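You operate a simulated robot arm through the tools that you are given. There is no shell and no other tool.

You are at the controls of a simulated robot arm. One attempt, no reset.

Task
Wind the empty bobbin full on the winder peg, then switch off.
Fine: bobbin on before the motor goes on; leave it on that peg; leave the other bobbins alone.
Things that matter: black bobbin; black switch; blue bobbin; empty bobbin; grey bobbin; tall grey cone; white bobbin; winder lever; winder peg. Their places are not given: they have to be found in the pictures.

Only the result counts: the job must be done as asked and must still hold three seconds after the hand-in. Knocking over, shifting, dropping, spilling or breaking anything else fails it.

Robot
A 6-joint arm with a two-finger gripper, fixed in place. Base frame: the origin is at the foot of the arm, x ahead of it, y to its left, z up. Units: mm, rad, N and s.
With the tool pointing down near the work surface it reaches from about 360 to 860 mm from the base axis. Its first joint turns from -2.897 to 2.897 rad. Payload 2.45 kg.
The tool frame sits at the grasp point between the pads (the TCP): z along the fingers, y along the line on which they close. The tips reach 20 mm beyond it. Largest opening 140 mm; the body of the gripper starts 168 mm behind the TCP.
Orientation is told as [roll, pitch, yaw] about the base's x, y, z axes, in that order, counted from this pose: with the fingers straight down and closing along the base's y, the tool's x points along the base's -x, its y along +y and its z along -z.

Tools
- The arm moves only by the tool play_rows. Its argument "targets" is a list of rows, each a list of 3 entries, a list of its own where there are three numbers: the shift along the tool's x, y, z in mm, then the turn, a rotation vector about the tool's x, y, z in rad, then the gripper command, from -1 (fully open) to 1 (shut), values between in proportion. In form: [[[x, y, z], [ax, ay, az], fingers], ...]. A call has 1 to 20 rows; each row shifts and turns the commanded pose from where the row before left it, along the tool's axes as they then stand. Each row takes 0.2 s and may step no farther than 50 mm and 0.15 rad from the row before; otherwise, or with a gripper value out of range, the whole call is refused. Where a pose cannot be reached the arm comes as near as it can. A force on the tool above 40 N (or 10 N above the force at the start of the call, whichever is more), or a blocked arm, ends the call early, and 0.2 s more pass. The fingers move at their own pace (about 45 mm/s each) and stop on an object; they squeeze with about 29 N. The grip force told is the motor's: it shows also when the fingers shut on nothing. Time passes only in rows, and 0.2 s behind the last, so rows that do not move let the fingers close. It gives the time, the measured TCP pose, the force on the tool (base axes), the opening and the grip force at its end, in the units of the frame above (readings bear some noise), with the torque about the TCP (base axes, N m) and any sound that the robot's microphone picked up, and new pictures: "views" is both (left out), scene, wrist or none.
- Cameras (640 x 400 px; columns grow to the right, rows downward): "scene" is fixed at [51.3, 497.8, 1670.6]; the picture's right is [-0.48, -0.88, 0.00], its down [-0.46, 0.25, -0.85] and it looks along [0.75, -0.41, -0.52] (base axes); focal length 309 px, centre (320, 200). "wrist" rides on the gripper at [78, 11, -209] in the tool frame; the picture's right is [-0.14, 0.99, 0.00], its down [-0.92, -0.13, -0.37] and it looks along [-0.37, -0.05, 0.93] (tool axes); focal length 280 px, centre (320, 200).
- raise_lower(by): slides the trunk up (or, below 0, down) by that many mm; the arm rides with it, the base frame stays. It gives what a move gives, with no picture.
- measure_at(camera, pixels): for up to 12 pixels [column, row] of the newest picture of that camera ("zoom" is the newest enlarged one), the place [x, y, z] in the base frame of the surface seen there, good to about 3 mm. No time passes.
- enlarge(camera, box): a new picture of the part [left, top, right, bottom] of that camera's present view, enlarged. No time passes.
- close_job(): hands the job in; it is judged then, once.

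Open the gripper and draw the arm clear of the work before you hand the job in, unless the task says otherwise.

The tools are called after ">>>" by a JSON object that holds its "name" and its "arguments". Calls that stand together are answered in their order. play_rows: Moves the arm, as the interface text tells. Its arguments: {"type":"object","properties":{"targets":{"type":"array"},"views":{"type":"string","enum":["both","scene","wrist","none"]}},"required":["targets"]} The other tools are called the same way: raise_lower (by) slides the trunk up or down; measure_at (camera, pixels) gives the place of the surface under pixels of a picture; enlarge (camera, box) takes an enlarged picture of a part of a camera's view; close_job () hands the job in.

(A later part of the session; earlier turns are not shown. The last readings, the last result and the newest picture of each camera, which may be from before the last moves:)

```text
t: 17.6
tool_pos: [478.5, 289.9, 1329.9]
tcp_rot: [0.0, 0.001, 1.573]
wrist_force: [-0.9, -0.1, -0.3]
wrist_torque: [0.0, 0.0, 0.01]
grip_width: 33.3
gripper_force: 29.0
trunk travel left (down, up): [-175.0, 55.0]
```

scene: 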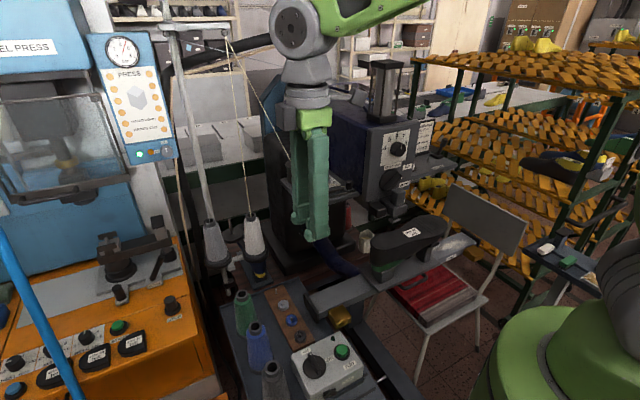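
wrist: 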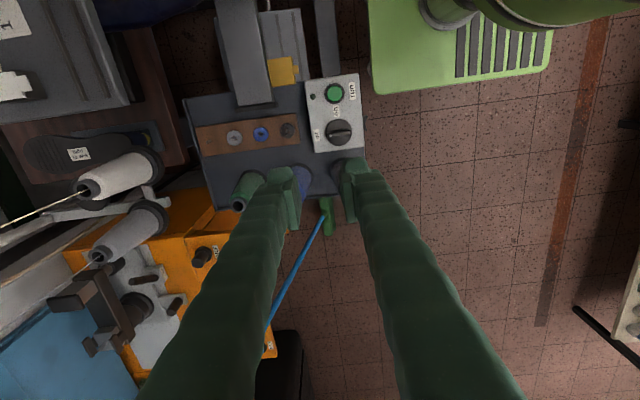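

Yaw reads 1.573 and the bobbin is still held. Now I swing along -y in front of the machine to the winder's side.

>>> {"name": "play_rows", "arguments": {"targets": [[[49.5, 0, 0], [0, 0, 0], 1], [[49.5, 0, 0], [0, 0, 0], 1], [[49.5, 0, 0], [0, 0, 0], 1], [[49.5, 0, 0], [0, 0, 0], 1], [[49.5, 0, 0], [0, 0, 0], 1], [[49.5, 0, 0], [0, 0, 0], 1], [[49.5, 0, 0], [0, 0, 0], 1], [[49.5, 0, 0], [0, 0, 0], 1], [[49.5, 0, 0], [0, 0, 0], 1], [[49.5, 0, 0], [0, 0, 0], 1], [[49.5, 0, 0], [0, 0, 0], 1], [[49.5, 0, 0], [0, 0, 0], 1], [[0, 0, 0], [0, 0, 0], 1]], "views": "both"}}

```text
t: 20.4
tool_pos: [480.4, -305.4, 1329.8]
tcp_rot: [0.001, 0.001, 1.57]
wrist_force: [0.2, 0.0, 0.0]
wrist_torque: [-0.02, 0.0, 0.01]
grip_width: 33.2
gripper_force: 29.1
trunk travel left (down, up): [-175.0, 55.0]
```

scene: 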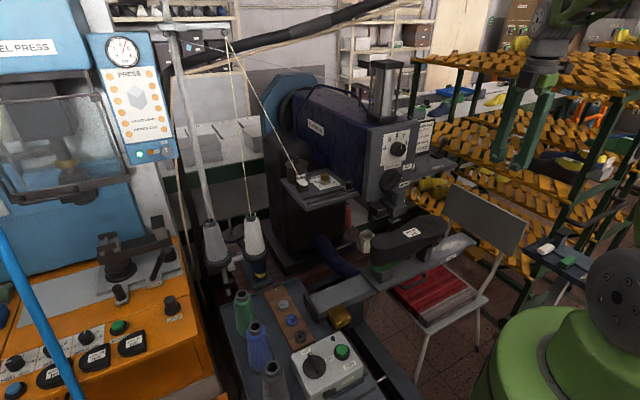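
wrist: 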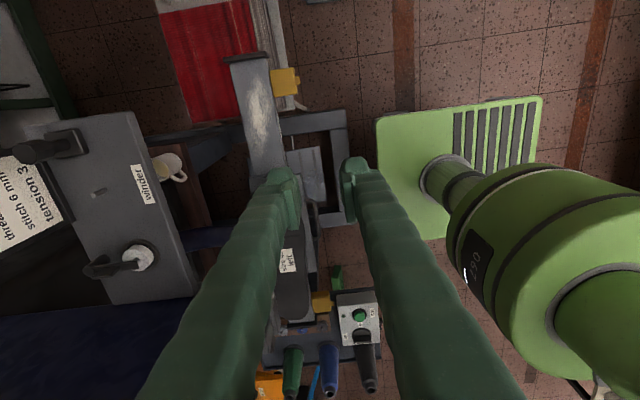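

The hand is in front of the winder shelf, bobbin still held. I go forward over the peg at z≈1330, above the lever top (1292).

>>> {"name": "play_rows", "arguments": {"targets": [[[0, -44, 0], [0, 0, 0], 1], [[0, -44, 0], [0, 0, 0], 1], [[0, -44, 0], [0, 0, 0], 1], [[0, -44, 0], [0, 0, 0], 1], [[0, -44, 0], [0, 0, 0], 1], [[0, -44.5, 0], [0, 0, 0], 1], [[0, 0, 0], [0, 0, 0], 1]], "views": "both"}}

>>> {"name": "enlarge", "arguments": {"camera": "wrist", "box": [260, 130, 380, 230]}}

```text
t: 22.0
tool_pos: [741.9, -307.2, 1331.8]
tcp_rot: [-0.002, 0.0, 1.571]
wrist_force: [-0.4, 0.1, 0.4]
wrist_torque: [-0.03, -0.07, -0.03]
grip_width: 33.3
gripper_force: 28.9
trunk travel left (down, up): [-175.0, 55.0]
```

scene: 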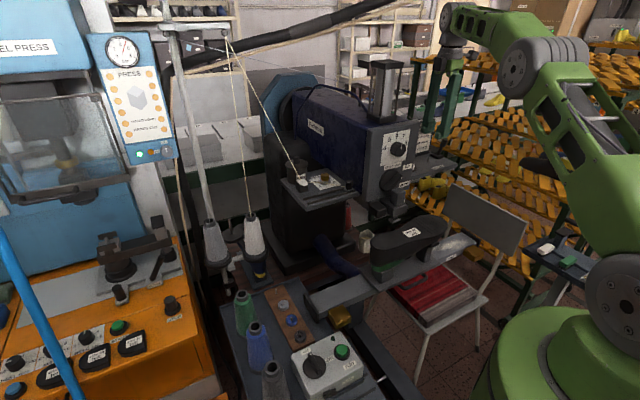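
wrist: 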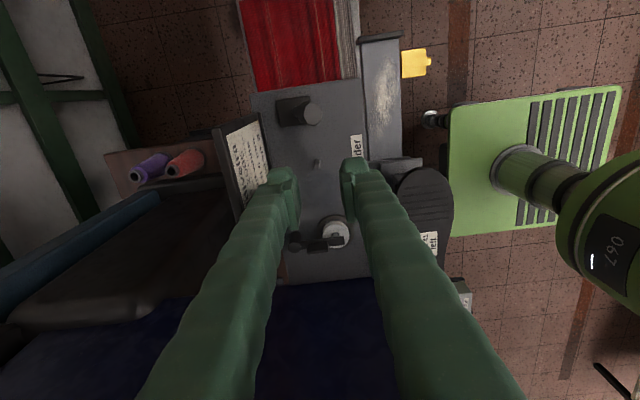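

```text
4.00 times, centred on (320, 180) of wrist
```

zoom: 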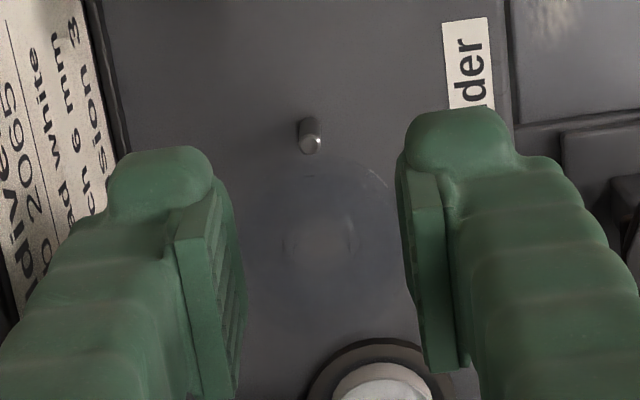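

The clear bobbin shows between the pads (zoom (318,245)), and the peg at zoom (310,140). I re-measure the peg and hold still to average the pose readings.

>>> {"name": "measure_at", "arguments": {"camera": "zoom", "pixels": [[311, 145], [309, 143], [313, 147], [308, 147], [314, 143], [311, 140], [311, 150], [307, 144], [315, 147], [310, 146]]}}

>>> {"name": "play_rows", "arguments": {"targets": [[[0, 0, 0], [0, 0, 0], 1]], "views": "none"}}

>>> {"name": "play_rows", "arguments": {"targets": [[[0, 0, 0], [0, 0, 0], 1]], "views": "none"}}

>>> {"name": "play_rows", "arguments": {"targets": [[[0, 0, 0], [0, 0, 0], 1]], "views": "none"}}

```text
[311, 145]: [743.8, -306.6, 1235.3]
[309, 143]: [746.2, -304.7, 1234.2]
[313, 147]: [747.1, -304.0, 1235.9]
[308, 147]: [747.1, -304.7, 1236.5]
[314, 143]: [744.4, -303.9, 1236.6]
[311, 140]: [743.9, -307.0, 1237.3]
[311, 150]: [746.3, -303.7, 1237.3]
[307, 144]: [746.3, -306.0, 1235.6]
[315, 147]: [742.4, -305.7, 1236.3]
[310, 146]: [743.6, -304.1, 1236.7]
```

```text
t: 22.4
tool_pos: [743.4, -306.0, 1329.6]
tcp_rot: [0.001, 0.001, 1.571]
wrist_force: [0.5, 0.3, -0.2]
wrist_torque: [0.01, -0.03, -0.01]
grip_width: 33.5
gripper_force: 28.8
trunk travel left (down, up): [-175.0, 55.0]
```

```text
t: 22.8
tool_pos: [743.3, -305.8, 1329.9]
tcp_rot: [0.001, -0.001, 1.571]
wrist_force: [-0.7, 0.4, -0.6]
wrist_torque: [0.02, 0.0, -0.03]
grip_width: 33.1
gripper_force: 29.0
trunk travel left (down, up): [-175.0, 55.0]
```

```text
t: 23.2
tool_pos: [743.2, -306.3, 1329.6]
tcp_rot: [-0.002, 0.0, 1.57]
wrist_force: [-0.9, 0.6, -0.3]
wrist_torque: [0.0, 0.01, 0.02]
grip_width: 33.5
gripper_force: 29.0
trunk travel left (down, up): [-175.0, 55.0]
```

The peg averages (745.1,-305.0), and the TCP (743.2,-306.0). I zoom in on the held bobbin to find its core's centre relative to the pads.

>>> {"name": "enlarge", "arguments": {"camera": "wrist", "box": [294, 160, 346, 216]}}

```text
7.14 times, centred on (320, 188) of wrist
```

zoom: 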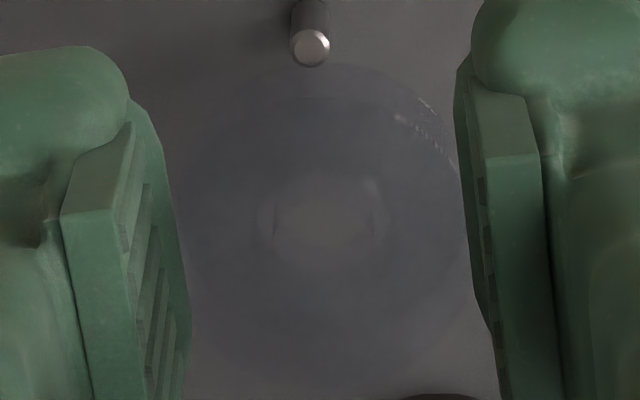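

The bobbin's core is on the tool axis within half a millimetre. I shift 1.9 mm in +x and 1 mm in +y and descend to just above the peg top.

>>> {"name": "play_rows", "arguments": {"targets": [[[-1, -1.9, 0], [0, 0, 0], 1], [[0, 0, 20], [0, 0, 0], 1], [[0, 0, 20], [0, 0, 0], 1], [[0, 0, 20], [0, 0, 0], 1], [[0, 0, 0], [0, 0, 0], 1], [[0, 0, 0], [0, 0, 0], 1]], "views": "both"}}

>>> {"name": "enlarge", "arguments": {"camera": "wrist", "box": [294, 160, 346, 216]}}

```text
t: 24.6
tool_pos: [744.0, -302.3, 1269.7]
tcp_rot: [0.001, -0.001, 1.571]
wrist_force: [0.7, 0.5, 0.2]
wrist_torque: [0.01, 0.02, -0.02]
grip_width: 33.5
gripper_force: 28.9
trunk travel left (down, up): [-175.0, 55.0]
```

scene: 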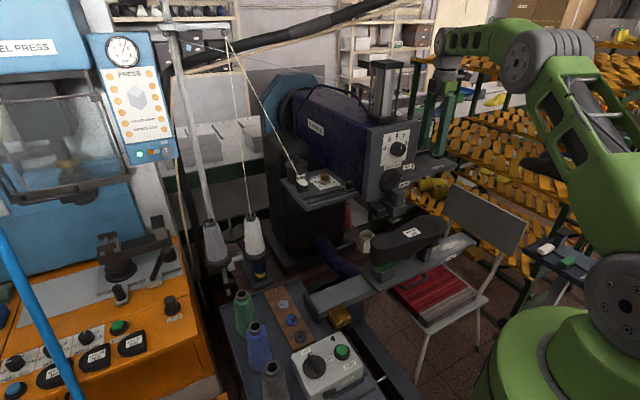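
wrist: 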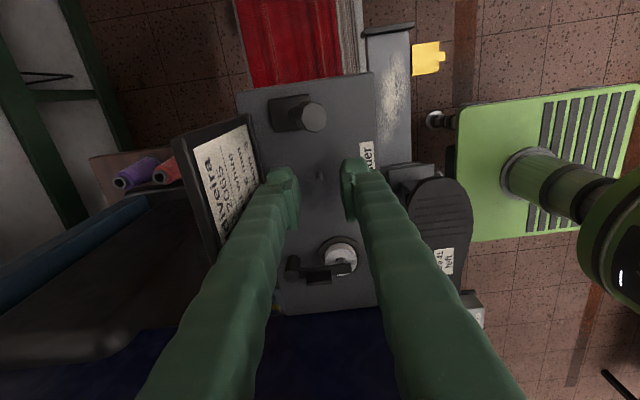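

```text
7.14 times, centred on (320, 188) of wrist
```

zoom: 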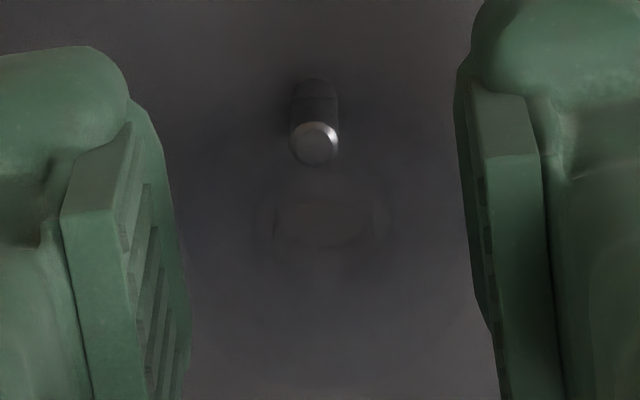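

Peg top shows at zoom (315,145), about 1.7 mm toward -y and 0.6 mm toward +x of the tool axis. I correct that and re-check.

>>> {"name": "play_rows", "arguments": {"targets": [[[1.6, -0.6, 0], [0, 0, 0], 1], [[0, 0, 10], [0, 0, 0], 1], [[0, 0, 0], [0, 0, 0], 1], [[0, 0, 0], [0, 0, 0], 1]], "views": "wrist"}}

>>> {"name": "enlarge", "arguments": {"camera": "wrist", "box": [294, 160, 346, 216]}}

```text
t: 25.6
tool_pos: [744.2, -305.7, 1261.5]
tcp_rot: [-0.002, 0.001, 1.571]
wrist_force: [-0.1, 0.8, 7.1]
wrist_torque: [-0.02, -0.04, 0.0]
grip_width: 33.5
gripper_force: 28.9
trunk travel left (down, up): [-175.0, 55.0]
```

wrist: 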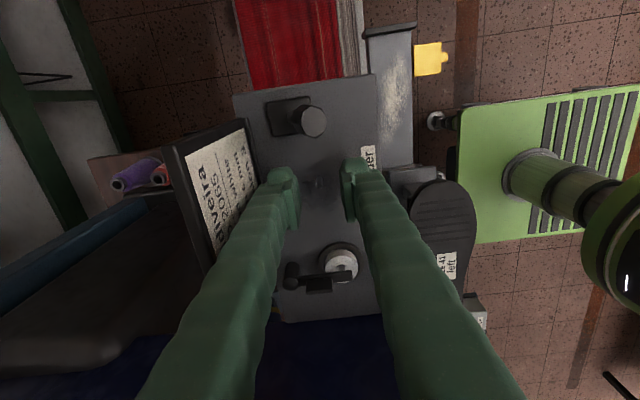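

```text
7.14 times, centred on (320, 188) of wrist
```

zoom: 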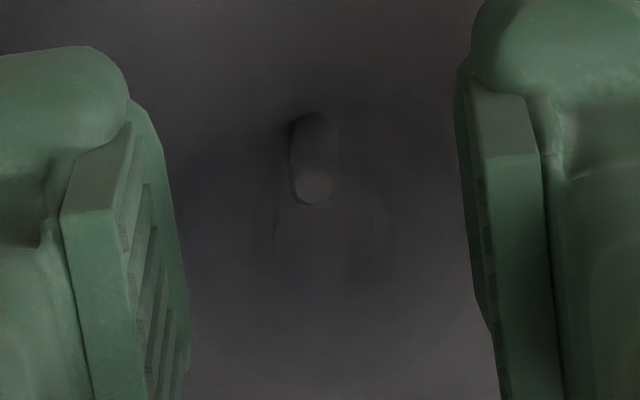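

There is 7 N upward at z≈1261.5, so the bobbin's underside is resting on the peg's rim. I look very closely at the peg and the bobbin's core.

>>> {"name": "enlarge", "arguments": {"camera": "wrist", "box": [304, 172, 336, 202]}}

>>> {"name": "measure_at", "arguments": {"camera": "zoom", "pixels": [[310, 190], [305, 185], [315, 195], [300, 190], [310, 180], [318, 188]]}}

```text
13.33 times, centred on (320, 187) of wrist
```

zoom: 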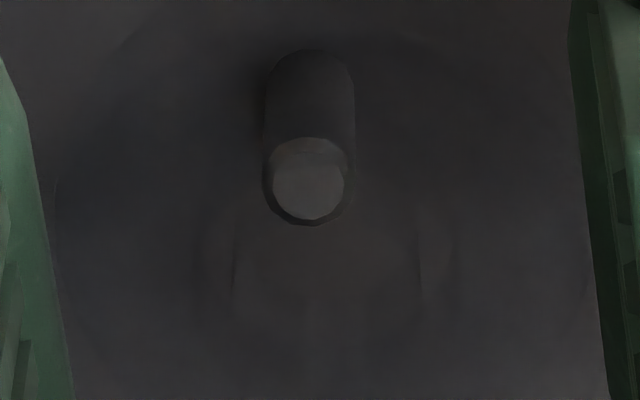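

```text
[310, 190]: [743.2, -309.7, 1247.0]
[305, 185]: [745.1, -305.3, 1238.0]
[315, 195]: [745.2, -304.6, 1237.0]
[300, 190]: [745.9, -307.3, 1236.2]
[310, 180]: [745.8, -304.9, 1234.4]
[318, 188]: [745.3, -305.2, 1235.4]
```

The bobbin core's walls show at zoom columns 235 and 420 while the peg is at 309, so the hand needs about 1.1 mm more +x and 0.7 mm +y. I lift 3 mm, correct, and descend gently.

>>> {"name": "play_rows", "arguments": {"targets": [[[0, 0, -3], [0, 0, 0], 1], [[-0.7, -1.1, 0], [0, 0, 0], 1], [[0, 0, 0], [0, 0, 0], 1], [[0, 0, 3], [0, 0, 0], 1], [[0, 0, 1.5], [0, 0, 0], 1], [[0, 0, 0], [0, 0, 0], 1]], "views": "wrist"}}

>>> {"name": "enlarge", "arguments": {"camera": "wrist", "box": [304, 172, 336, 202]}}

```text
t: 27.0
tool_pos: [746.4, -304.4, 1261.5]
tcp_rot: [-0.006, 0.001, 1.571]
wrist_force: [1.2, 0.2, 20.0]
wrist_torque: [-0.03, 0.02, 0.03]
grip_width: 33.6
gripper_force: 28.7
trunk travel left (down, up): [-175.0, 55.0]
```

wrist: 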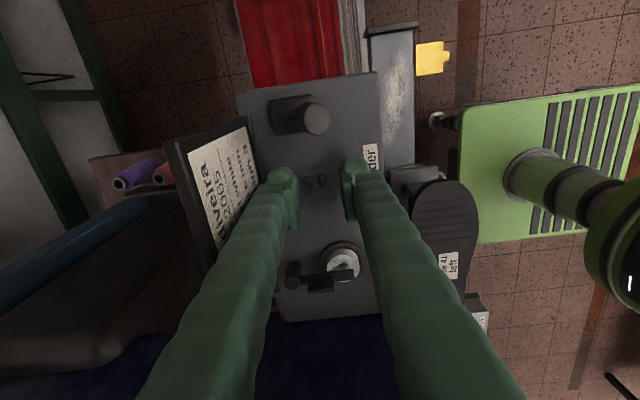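

```text
13.33 times, centred on (320, 187) of wrist
```

zoom: 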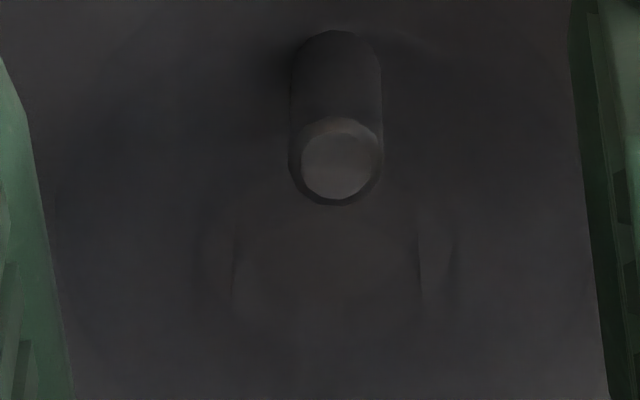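

Still resting on the peg (20 N) though the columns now match, so the bobbin must sit off-axis along y in the grip. I rise 25 mm and look at the bobbin's outline against the plain shelf.

>>> {"name": "play_rows", "arguments": {"targets": [[[0, 0, -10], [0, 0, 0], 1], [[0, 0, -20], [0, 0, 0], 1], [[0, 0, -15], [0, 0, 0], 1], [[0, 0, 0], [0, 0, 0], 1], [[0, 0, 0], [0, 0, 0], 1]], "views": "wrist"}}

>>> {"name": "enlarge", "arguments": {"camera": "wrist", "box": [294, 160, 346, 220]}}

```text
t: 28.2
tool_pos: [748.6, -305.8, 1303.1]
tcp_rot: [-0.001, 0.001, 1.571]
wrist_force: [-0.8, -0.9, 0.2]
wrist_torque: [-0.01, 0.0, 0.01]
grip_width: 33.3
gripper_force: 28.9
trunk travel left (down, up): [-175.0, 55.0]
```

wrist: 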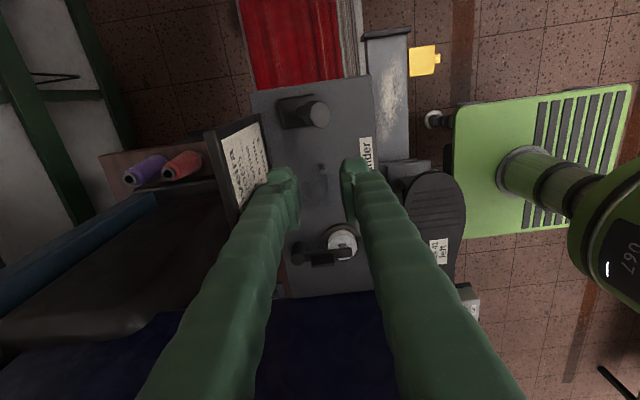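

```text
6.67 times, centred on (320, 190) of wrist
```

zoom: 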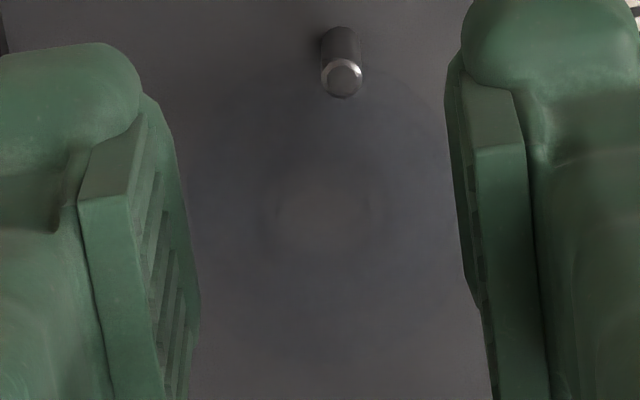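

The bright through-hole patch is centred near zoom (323,218), i.e. the bobbin's hole is about 4 mm toward +y of the tool axis. I zoom further to pin down that offset.

>>> {"name": "enlarge", "arguments": {"camera": "wrist", "box": [306, 180, 336, 206]}}

```text
15.38 times, centred on (321, 193) of wrist
```

zoom: 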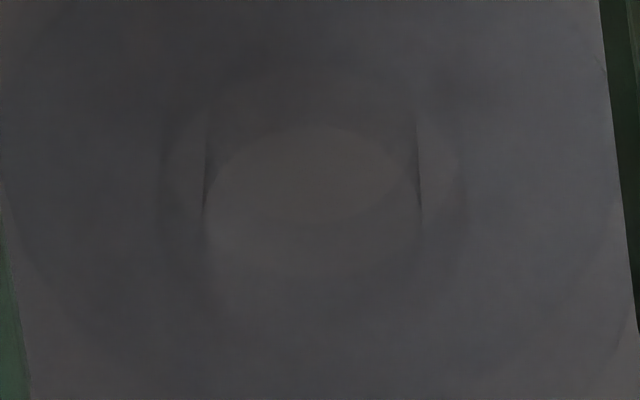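

Now it's clear: hole Ø≈12 mm, centred about 3.4 mm toward +y from the tool axis. The TCP should be at (745.2,-308.4); I shift there from (748.6,-305.8) and check.

>>> {"name": "play_rows", "arguments": {"targets": [[[2.6, 3.4, 0], [0, 0, 0], 1], [[0, 0, 15], [0, 0, 0], 1], [[0, 0, 15], [0, 0, 0], 1], [[0, 0, 0], [0, 0, 0], 1], [[0, 0, 0], [0, 0, 0], 1]], "views": "wrist"}}

>>> {"name": "enlarge", "arguments": {"camera": "wrist", "box": [302, 174, 340, 206]}}

>>> {"name": "play_rows", "arguments": {"targets": [[[0, 0, 0], [0, 0, 0], 1]], "views": "none"}}

```text
t: 29.4
tool_pos: [743.7, -308.0, 1273.7]
tcp_rot: [-0.001, 0.0, 1.57]
wrist_force: [-0.3, -0.2, -0.2]
wrist_torque: [0.0, -0.01, 0.01]
grip_width: 33.1
gripper_force: 28.8
trunk travel left (down, up): [-175.0, 55.0]
```

wrist: 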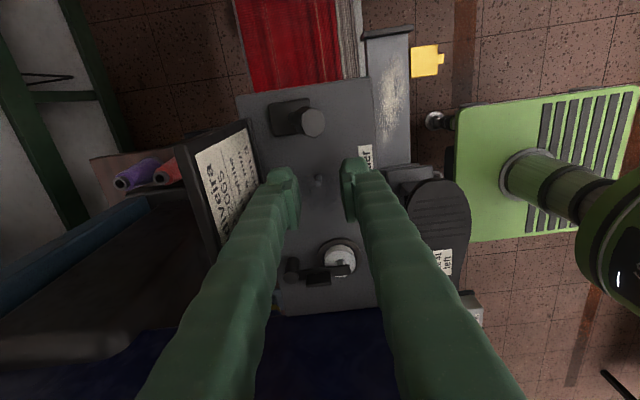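

```text
12.50 times, centred on (321, 190) of wrist
```

zoom: 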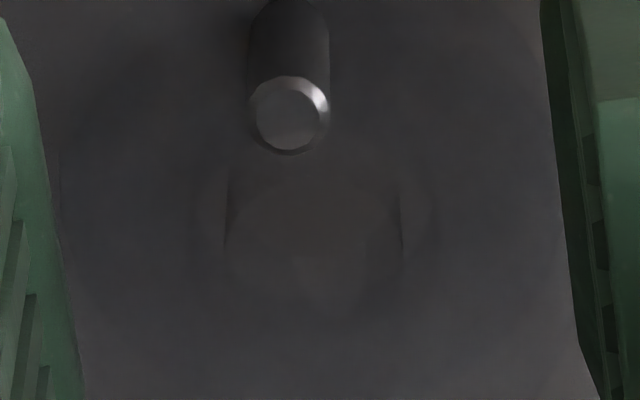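

```text
t: 29.8
tool_pos: [742.8, -307.1, 1274.5]
tcp_rot: [-0.001, 0.0, 1.57]
wrist_force: [-0.3, 0.5, 0.3]
wrist_torque: [-0.05, -0.02, 0.02]
grip_width: 33.2
gripper_force: 29.3
trunk travel left (down, up): [-175.0, 55.0]
```

Peg and poses agree: I need +1.9 mm in x and -0.9 mm in y. I correct, and then descend to the peg's rim level watching the force.

>>> {"name": "play_rows", "arguments": {"targets": [[[0.9, -1.9, 0], [0, 0, 0], 1], [[0, 0, 0], [0, 0, 0], 1], [[0, 0, 8], [0, 0, 0], 1], [[0, 0, 0], [0, 0, 0], 1], [[0, 0, 0], [0, 0, 0], 1]], "views": "wrist"}}

>>> {"name": "enlarge", "arguments": {"camera": "wrist", "box": [302, 174, 340, 206]}}

```text
t: 31.0
tool_pos: [744.9, -308.8, 1265.8]
tcp_rot: [0.0, 0.0, 1.569]
wrist_force: [-0.6, -0.3, 0.4]
wrist_torque: [0.02, 0.0, -0.03]
grip_width: 33.3
gripper_force: 28.7
trunk travel left (down, up): [-175.0, 55.0]
```

wrist: 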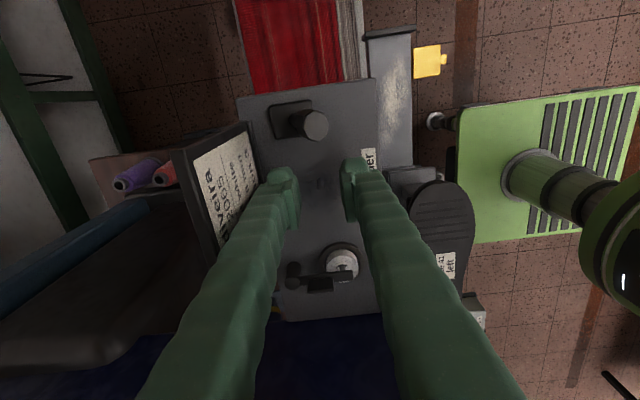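

```text
12.50 times, centred on (321, 190) of wrist
```

zoom: 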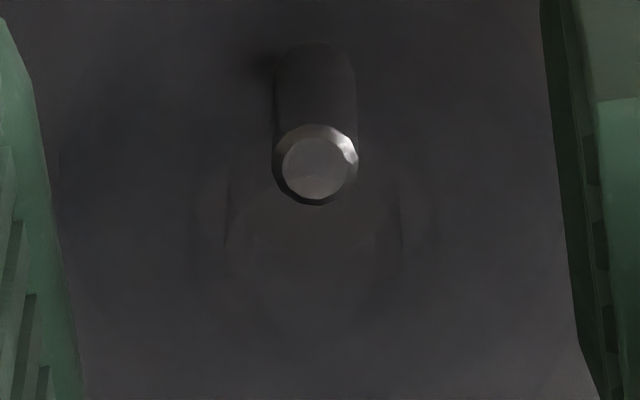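

The peg now lines up with the bobbin's hole (peg col 316, hole centre col 314). I descend in small steps over the peg.

>>> {"name": "play_rows", "arguments": {"targets": [[[0, 0, 4], [0, 0, 0], 1], [[0, 0, 4], [0, 0, 0], 1], [[0, 0, 0], [0, 0, 0], 1]], "views": "wrist"}}

>>> {"name": "enlarge", "arguments": {"camera": "wrist", "box": [302, 174, 340, 206]}}

```text
t: 31.8
tool_pos: [746.2, -309.2, 1258.1]
tcp_rot: [0.0, 0.001, 1.571]
wrist_force: [0.1, -0.3, -0.7]
wrist_torque: [-0.02, 0.0, -0.01]
grip_width: 33.3
gripper_force: 28.9
trunk travel left (down, up): [-175.0, 55.0]
```

wrist: 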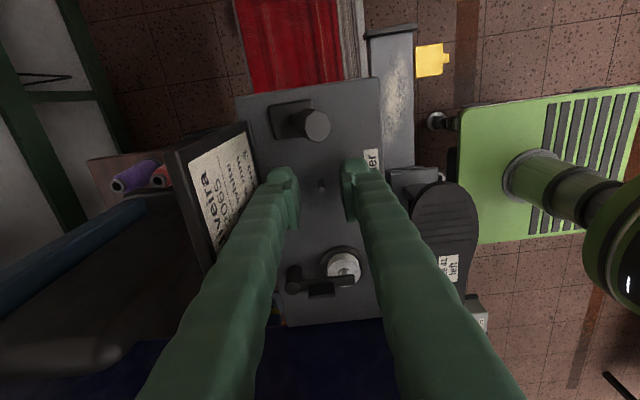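

```text
12.50 times, centred on (321, 190) of wrist
```

zoom: 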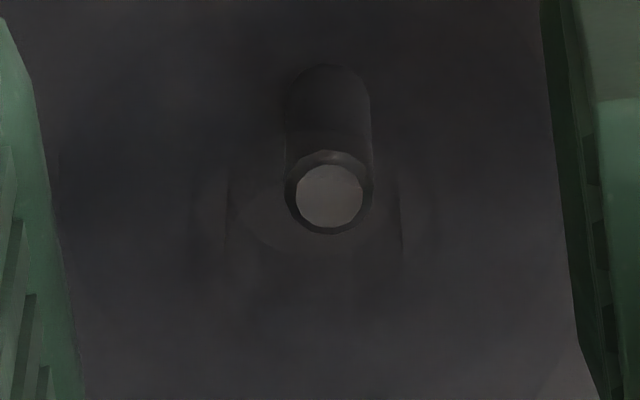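

No force at z≈1258, so the peg is in the hole. I nudge 0.8 mm back in x and keep descending to the shelf.

>>> {"name": "play_rows", "arguments": {"targets": [[[0, 0.8, 4], [0, 0, 0], 1], [[0, 0, 4], [0, 0, 0], 1], [[0, 0, 4], [0, 0, 0], 1], [[0, 0, 2], [0, 0, 0], 1], [[0, 0, 0], [0, 0, 0], 1]], "views": "wrist"}}

>>> {"name": "enlarge", "arguments": {"camera": "wrist", "box": [302, 174, 340, 206]}}

```text
t: 33.0
tool_pos: [743.5, -308.6, 1243.2]
tcp_rot: [0.0, -0.001, 1.572]
wrist_force: [-0.8, 0.3, -0.1]
wrist_torque: [0.0, -0.01, 0.01]
grip_width: 33.4
gripper_force: 29.6
trunk travel left (down, up): [-175.0, 55.0]
```

wrist: 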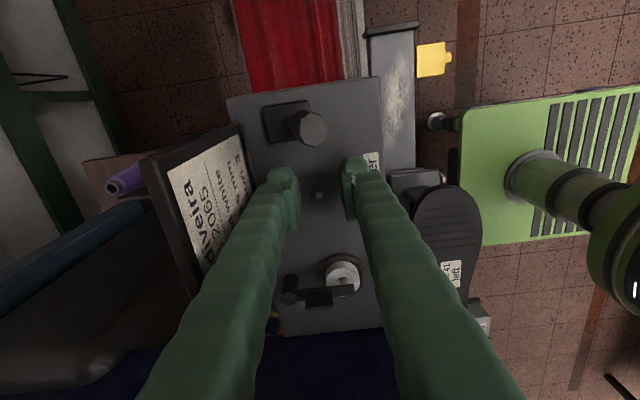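

```text
12.50 times, centred on (321, 190) of wrist
```

zoom: 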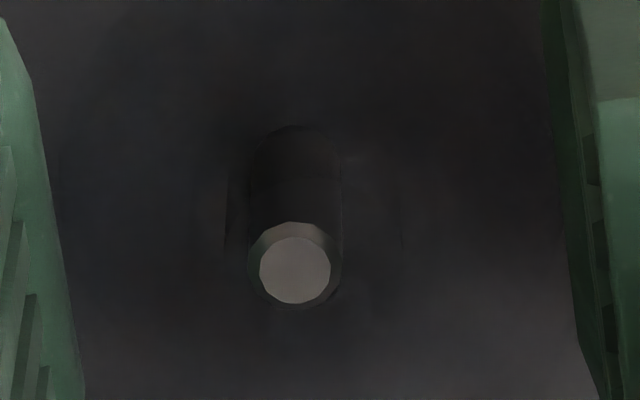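

At z≈1243 no contact yet, bottom about 2 mm above the shelf. I recentre 1.2 mm and lower 2 mm more until it seats.

>>> {"name": "play_rows", "arguments": {"targets": [[[0, -1.2, 1], [0, 0, 0], 1], [[0, 0, 1], [0, 0, 0], 1], [[0, 0, 0], [0, 0, 0], 1]], "views": "none"}}

```text
t: 33.8
tool_pos: [745.2, -307.3, 1242.2]
tcp_rot: [0.0, 0.0, 1.571]
wrist_force: [0.6, -0.5, 0.0]
wrist_torque: [-0.01, 0.02, 0.01]
grip_width: 33.1
gripper_force: 29.0
trunk travel left (down, up): [-175.0, 55.0]
```

Still no force; I lower another 1.5 mm.

>>> {"name": "play_rows", "arguments": {"targets": [[[0.4, 0, 1], [0, 0, 0], 1], [[0, 0, 0.7], [0, 0, 0], 1], [[0, 0, 0], [0, 0, 0], 1]], "views": "none"}}

```text
t: 34.6
tool_pos: [746.0, -307.2, 1240.0]
tcp_rot: [-0.001, 0.001, 1.572]
wrist_force: [0.6, -0.9, 3.1]
wrist_torque: [0.02, -0.01, 0.02]
grip_width: 33.3
gripper_force: 29.1
trunk travel left (down, up): [-175.0, 55.0]
```

A light 3 N contact at z≈1240: the bobbin is seated on the winder. I open the fingers moderately (to about 52 mm) and look.

>>> {"name": "play_rows", "arguments": {"targets": [[[0, 0, 0], [0, 0, 0], 0.26], [[0, 0, 0], [0, 0, 0], 0.26], [[0, 0, 0], [0, 0, 0], 0.26]], "views": "both"}}

>>> {"name": "enlarge", "arguments": {"camera": "wrist", "box": [290, 160, 350, 220]}}

```text
t: 35.4
tool_pos: [745.4, -308.2, 1240.1]
tcp_rot: [-0.001, 0.001, 1.571]
wrist_force: [0.1, -0.3, 0.1]
wrist_torque: [0.0, 0.0, 0.0]
grip_width: 51.7
gripper_force: 0.1
trunk travel left (down, up): [-175.0, 55.0]
```

scene: 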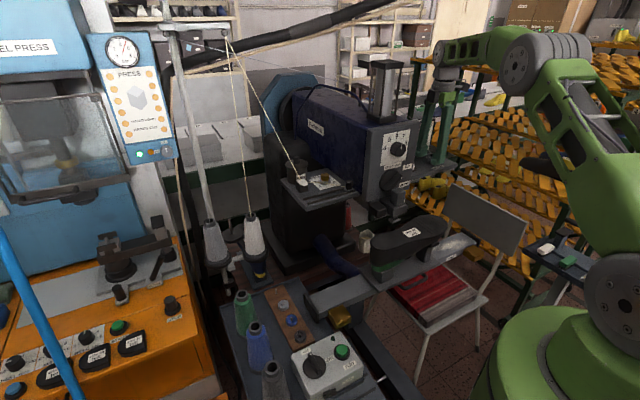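
wrist: 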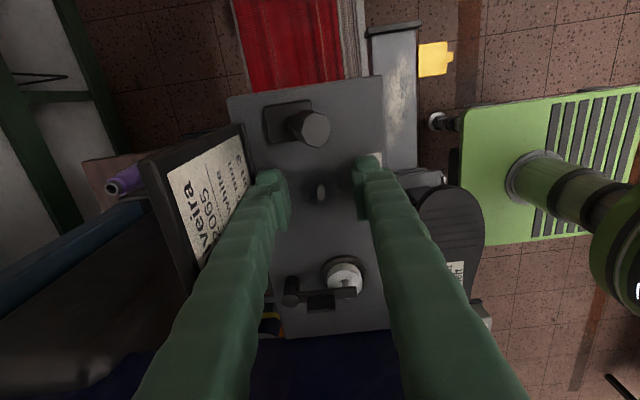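

```text
6.67 times, centred on (320, 190) of wrist
```

zoom: 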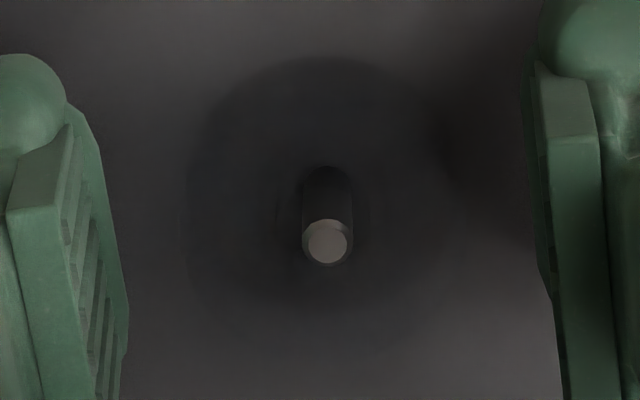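

The bobbin sits on the winder peg, free of the pads. I rise straight up and look.

>>> {"name": "play_rows", "arguments": {"targets": [[[0, 0, -15], [0, 0, 0], 0.26], [[0, 0, -25], [0, 0, 0], 0.26], [[0, 0, -40], [0, 0, 0], 0.26], [[0, 0, -40], [0, 0, 0], 0.26], [[0, 0, 0], [0, 0, 0], 0.26]], "views": "both"}}

>>> {"name": "enlarge", "arguments": {"camera": "wrist", "box": [260, 90, 380, 210]}}

>>> {"name": "enlarge", "arguments": {"camera": "scene", "box": [410, 130, 480, 180]}}

```text
t: 36.6
tool_pos: [742.8, -308.5, 1358.7]
tcp_rot: [0.001, -0.001, 1.57]
wrist_force: [-0.5, 0.6, 0.3]
wrist_torque: [-0.02, 0.02, 0.0]
grip_width: 51.8
gripper_force: 0.1
trunk travel left (down, up): [-175.0, 55.0]
```

scene: 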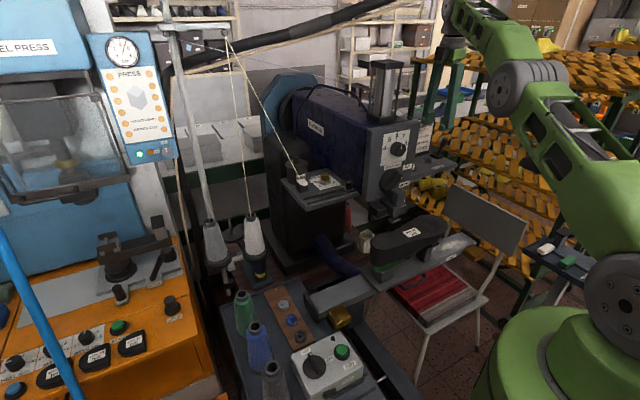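
wrist: 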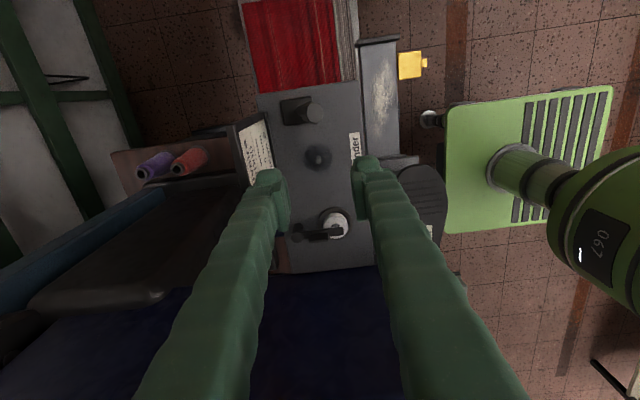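

```text
3.33 times, centred on (320, 150) of wrist
```

zoom: 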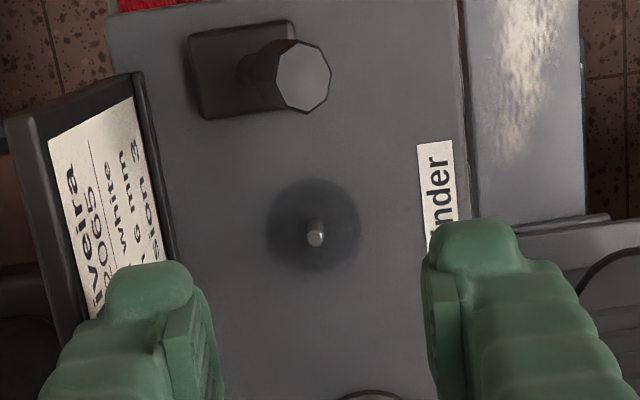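

```text
8.00 times, centred on (445, 155) of scene
```

zoom: 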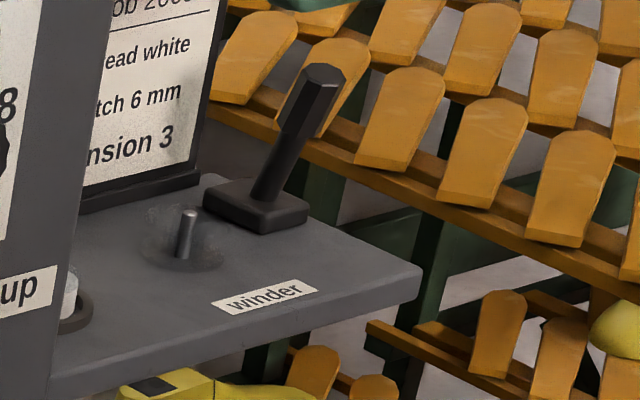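

The clear bobbin is on the peg (wrist zoom (315,230)), and the lever leans toward the robot (-x). I move to the robot side of the lever, close the fingers and lower to knob height.

>>> {"name": "play_rows", "arguments": {"targets": [[[28, 29, 0], [0, 0, 0], 0.26], [[28, 29, 0], [0, 0, 0], 0.6], [[0, 0, 0], [0, 0, 0], 1], [[0, 0, 30], [0, 0, 0], 1], [[0, 0, 30], [0, 0, 0], 1], [[0, 0, 8], [0, 0, 0], 1], [[0, 0, 0], [0, 0, 0], 1]], "views": "both"}}

>>> {"name": "enlarge", "arguments": {"camera": "wrist", "box": [240, 110, 400, 240]}}

>>> {"name": "enlarge", "arguments": {"camera": "scene", "box": [400, 110, 500, 190]}}

```text
t: 38.2
tool_pos: [688.8, -363.4, 1290.8]
tcp_rot: [0.0, -0.001, 1.573]
wrist_force: [0.7, -0.3, 0.4]
wrist_torque: [0.03, 0.0, 0.02]
grip_width: 0.1
gripper_force: 29.2
trunk travel left (down, up): [-175.0, 55.0]
```

scene: 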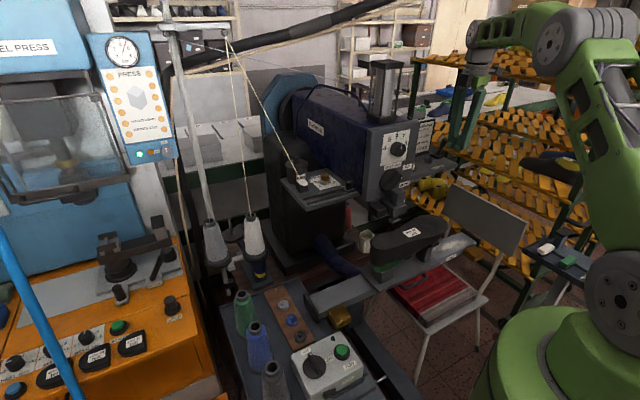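
wrist: 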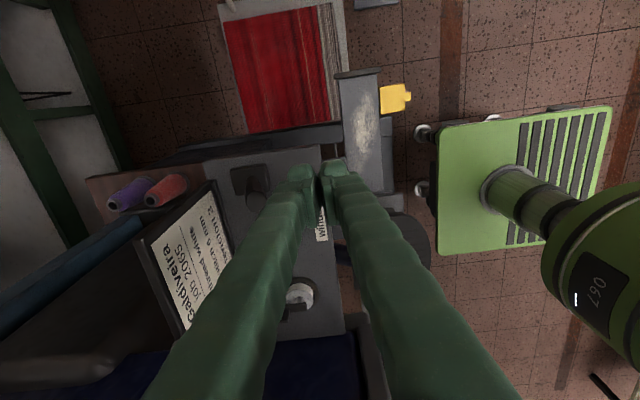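

```text
3.08 times, centred on (320, 175) of wrist
```

zoom: 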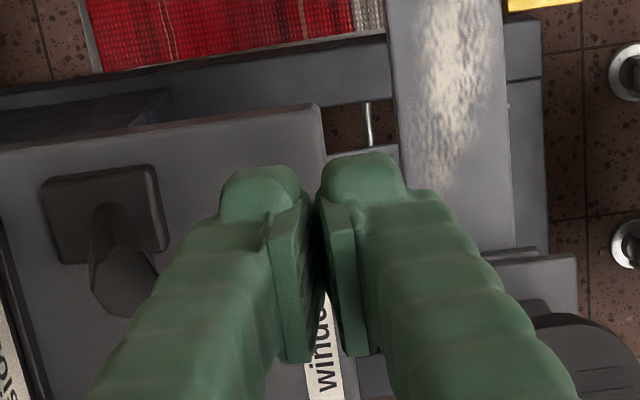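

```text
5.00 times, centred on (450, 150) of scene
```

zoom: 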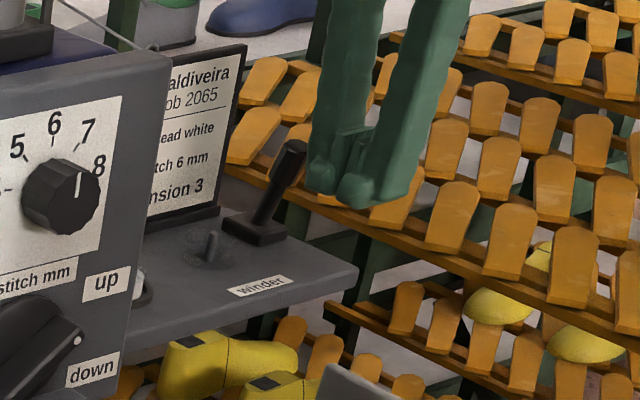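

The lever's pivot is at about (760,-364.5) and its top at (739,-364.6,1290), so it swings along x. I push it toward +x with the closed fingers in small steps.

>>> {"name": "play_rows", "arguments": {"targets": [[[1, -10, 0], [0, 0, 0], 1], [[0, -10, 0], [0, 0, 0], 1], [[0, -6, 0], [0, 0, 0], 1], [[0, -6, 0], [0, 0, 0], 1], [[0, -5, 0], [0, 0, 0], 1], [[0, 0, 0], [0, 0, 0], 1]], "views": "wrist"}}

>>> {"name": "enlarge", "arguments": {"camera": "scene", "box": [400, 110, 500, 190]}}

```text
t: 39.6
tool_pos: [725.9, -364.9, 1290.6]
tcp_rot: [0.0, 0.0, 1.569]
wrist_force: [-0.1, -0.4, -0.5]
wrist_torque: [0.0, 0.0, 0.01]
grip_width: 0.0
gripper_force: 29.1
trunk travel left (down, up): [-175.0, 55.0]
```

wrist: 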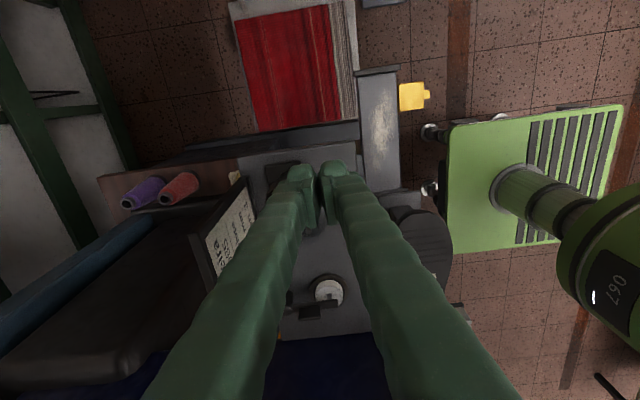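

```text
5.00 times, centred on (450, 150) of scene
```

zoom: 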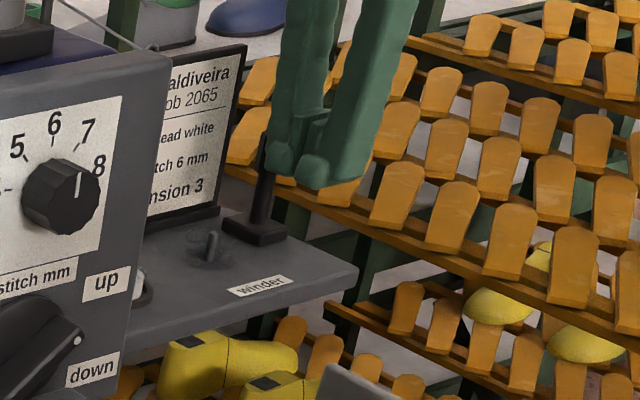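

The lever is turning freely and is nearly upright now. I keep pushing toward +x in small steps.

>>> {"name": "play_rows", "arguments": {"targets": [[[0, -5, 0], [0, 0, 0], 1], [[0, -5, 0], [0, 0, 0], 1], [[0, -5, 0], [0, 0, 0], 1], [[0, -4, 0], [0, 0, 0], 1], [[0, 0, 0], [0, 0, 0], 1]], "views": "wrist"}}

>>> {"name": "enlarge", "arguments": {"camera": "scene", "box": [400, 110, 500, 190]}}

```text
t: 40.8
tool_pos: [742.7, -364.5, 1290.7]
tcp_rot: [0.0, 0.0, 1.572]
wrist_force: [-0.7, 0.8, 0.1]
wrist_torque: [0.01, 0.0, 0.01]
grip_width: 0.0
gripper_force: 29.0
trunk travel left (down, up): [-175.0, 55.0]
```

wrist: 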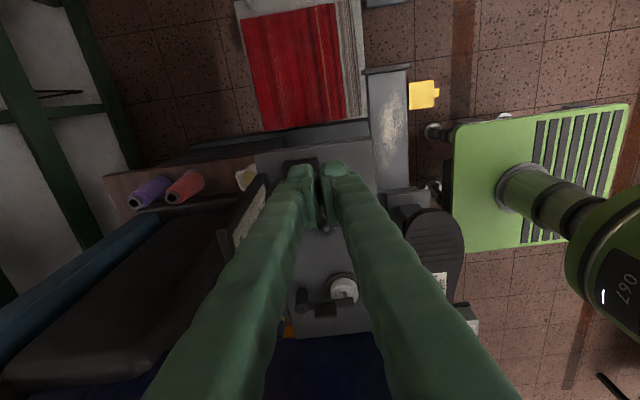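

```text
5.00 times, centred on (450, 150) of scene
```

zoom: 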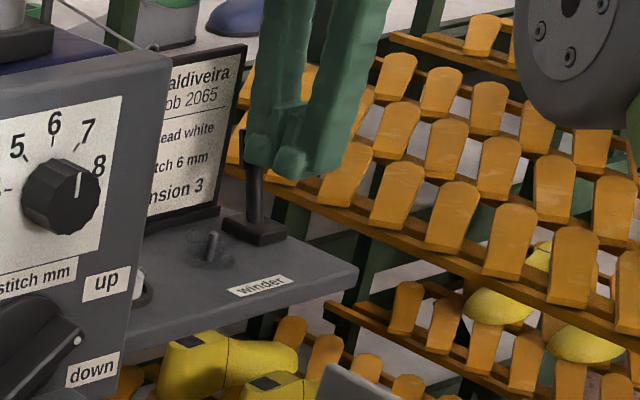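

The lever is past upright with no resistance. I push the last few millimetres in 3 mm steps, watching force and sound.

>>> {"name": "play_rows", "arguments": {"targets": [[[0, -3, 0], [0, 0, 0], 1], [[0, -3, 0], [0, 0, 0], 1], [[0, -2, 0], [0, 0, 0], 1], [[0, 0, 0], [0, 0, 0], 1]], "views": "wrist"}}

>>> {"name": "enlarge", "arguments": {"camera": "scene", "box": [400, 110, 500, 190]}}

```text
t: 41.8
tool_pos: [742.7, -361.8, 1290.3]
tcp_rot: [-0.002, 0.0, 1.571]
wrist_force: [-9.0, -5.5, 5.6]
wrist_torque: [-0.06, -0.03, -0.16]
grip_width: 0.2
gripper_force: 29.5
out of reach, approached as far as the arm can: row 1, 3
trunk travel left (down, up): [-175.0, 55.0]
```

wrist: 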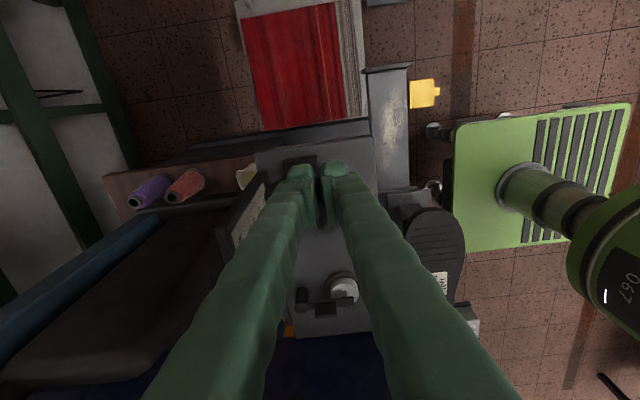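

```text
5.00 times, centred on (450, 150) of scene
```

zoom: 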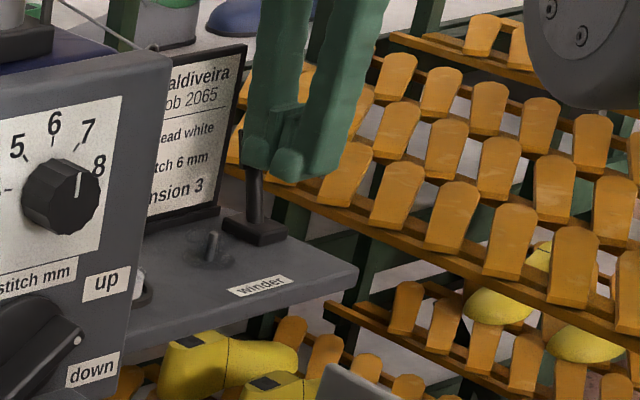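

The arm reports its reach limit here (x≈743) with about 9 N on the lever. I back off to see where the lever stands.

>>> {"name": "play_rows", "arguments": {"targets": [[[0, 8, 0], [0, 0, 0], 1], [[0, 20, 0], [0, 0, 0], 1], [[0, 30, 0], [0, 0, 0], 1], [[0, 0, 0], [0, 0, 0], 1]], "views": "both"}}

>>> {"name": "enlarge", "arguments": {"camera": "wrist", "box": [220, 140, 340, 240]}}

>>> {"name": "enlarge", "arguments": {"camera": "scene", "box": [410, 130, 480, 180]}}

```text
t: 42.8
tool_pos: [688.7, -362.1, 1286.8]
tcp_rot: [0.001, -0.001, 1.57]
wrist_force: [0.3, -0.4, -0.1]
wrist_torque: [0.0, 0.01, 0.05]
grip_width: 0.0
gripper_force: 29.3
trunk travel left (down, up): [-175.0, 55.0]
```

scene: 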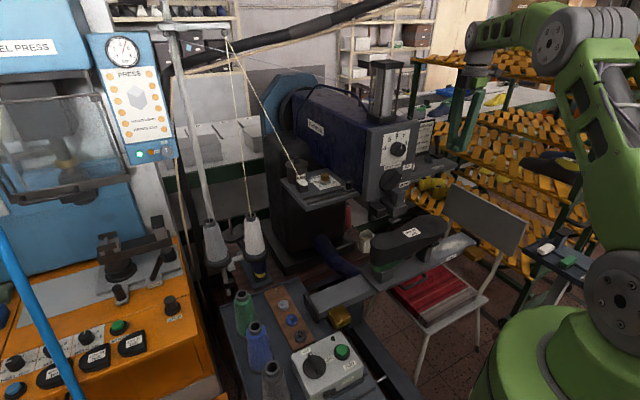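
wrist: 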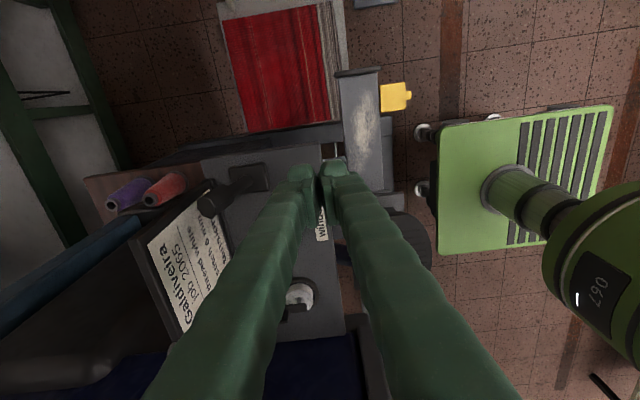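

```text
4.00 times, centred on (280, 190) of wrist
```

zoom: 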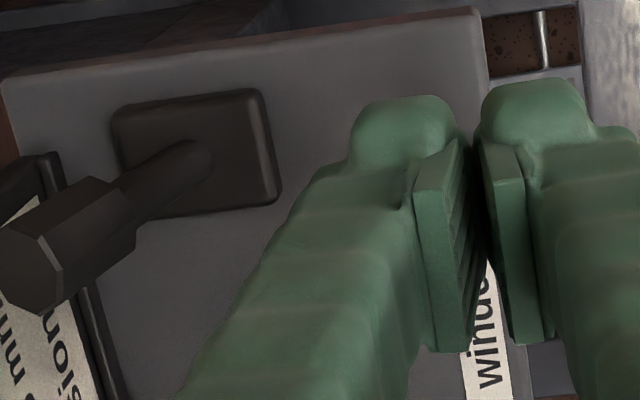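

```text
8.00 times, centred on (445, 155) of scene
```

zoom: 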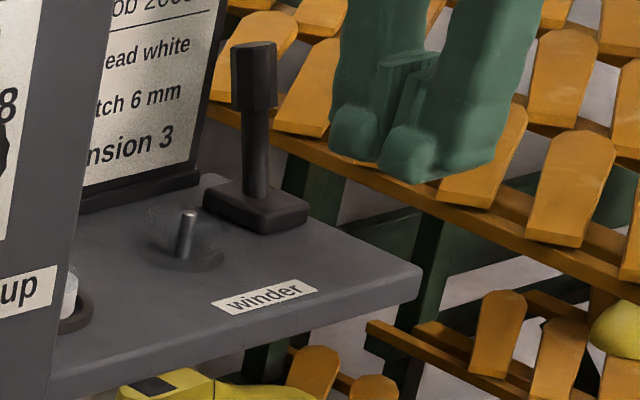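

The lever has thrown over to the far side (its top now at about x=782) and stays there. Now I rise, draw back, and swing across in front of the machine to the switch box.

>>> {"name": "play_rows", "arguments": {"targets": [[[0, 20, -40], [0, 0, 0], 1], [[0, 20, -40], [0, 0, 0], 1], [[0, 45, 0], [0, 0, 0], 1], [[0, 45, 0], [0, 0, 0], 1], [[0, 45, 0], [0, 0, 0], 1], [[0, 35, 0], [0, 0, 0], 1], [[-48, 0, 0], [0, 0, 0], 1], [[-48, 0, 0], [0, 0, 0], 1], [[-48, 0, 0], [0, 0, 0], 1], [[-48, 0, 0], [0, 0, 0], 1], [[-48, 0, 0], [0, 0, 0], 1], [[-48, 0, 0], [0, 0, 0], 1], [[-48, 0, 0], [0, 0, 0], 1], [[-48, 0, 0], [0, 0, 0], 1], [[-48, 0, 0], [0, 0, 0], 1], [[-48, 0, 0], [0, 0, 0], 1], [[-48, 0, 0], [0, 0, 0], 1], [[-48, 0, 0], [0, 0, 0], 1], [[-48, 0, 0], [0, 0, 0], 1], [[0, 0, 0], [0, 0, 0], 1]], "views": "both"}}

```text
t: 47.0
tool_pos: [478.3, 263.5, 1366.7]
tcp_rot: [-0.001, 0.0, 1.572]
wrist_force: [0.5, -0.4, 1.0]
wrist_torque: [-0.02, 0.0, -0.02]
grip_width: 0.1
gripper_force: 28.5
trunk travel left (down, up): [-175.0, 55.0]
```

scene: 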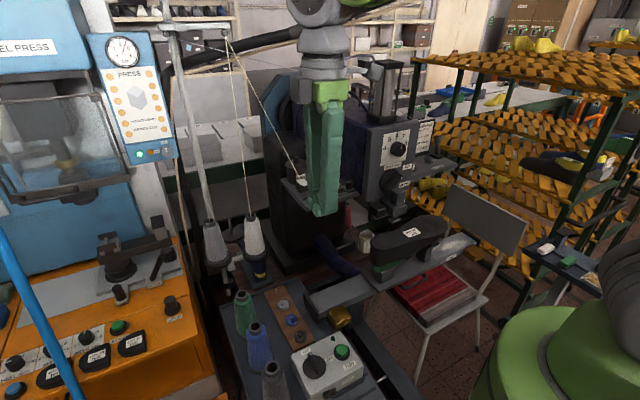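
wrist: 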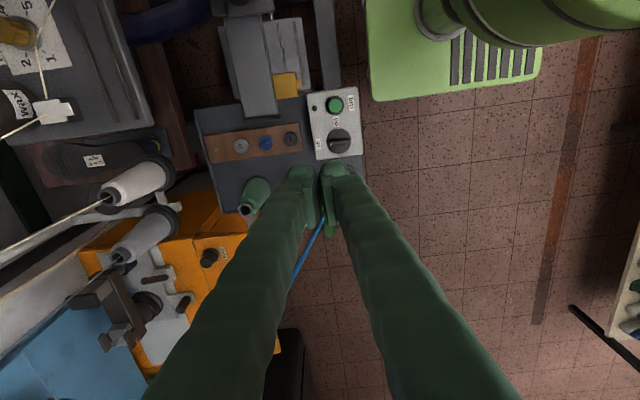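

The hand is over near the switch box. I rotate back to yaw 0 and open the fingers to about 40 mm.

>>> {"name": "play_rows", "arguments": {"targets": [[[0, 0, 0], [0, 0, 0.1428], 0.4], [[0, 0, 0], [0, 0, 0.1428], 0.4], [[0, 0, 0], [0, 0, 0.1428], 0.4], [[0, 0, 0], [0, 0, 0.1428], 0.4], [[0, 0, 0], [0, 0, 0.1428], 0.4], [[0, 0, 0], [0, 0, 0.1428], 0.4], [[0, 0, 0], [0, 0, 0.1428], 0.4], [[0, 0, 0], [0, 0, 0.1428], 0.4], [[0, 0, 0], [0, 0, 0.1428], 0.4], [[0, 0, 0], [0, 0, 0.1428], 0.4], [[0, 0, 0], [0, 0, 0.1428], 0.4], [[40, 21, 40], [0, 0, 0], 0.4], [[40, 21, 40], [0, 0, 0], 0.4], [[0, 0, 45], [0, 0, 0], 0.4], [[0, 0, 0], [0, 0, 0], 0.4]], "views": "both"}}

>>> {"name": "enlarge", "arguments": {"camera": "wrist", "box": [260, 80, 400, 200]}}

```text
refused: row 12 steps farther than a row can; nothing moved
```

```text
3.33 times, centred on (330, 140) of wrist
```

zoom: 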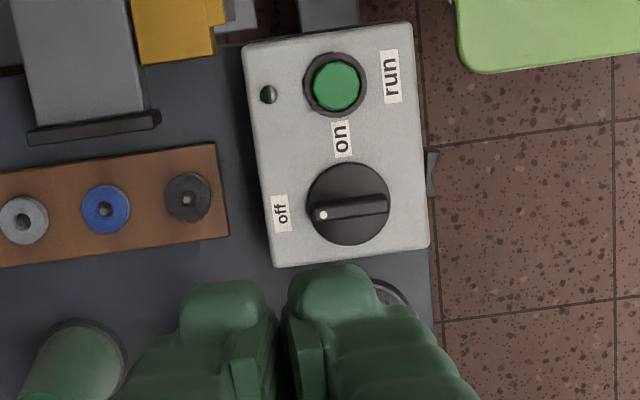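

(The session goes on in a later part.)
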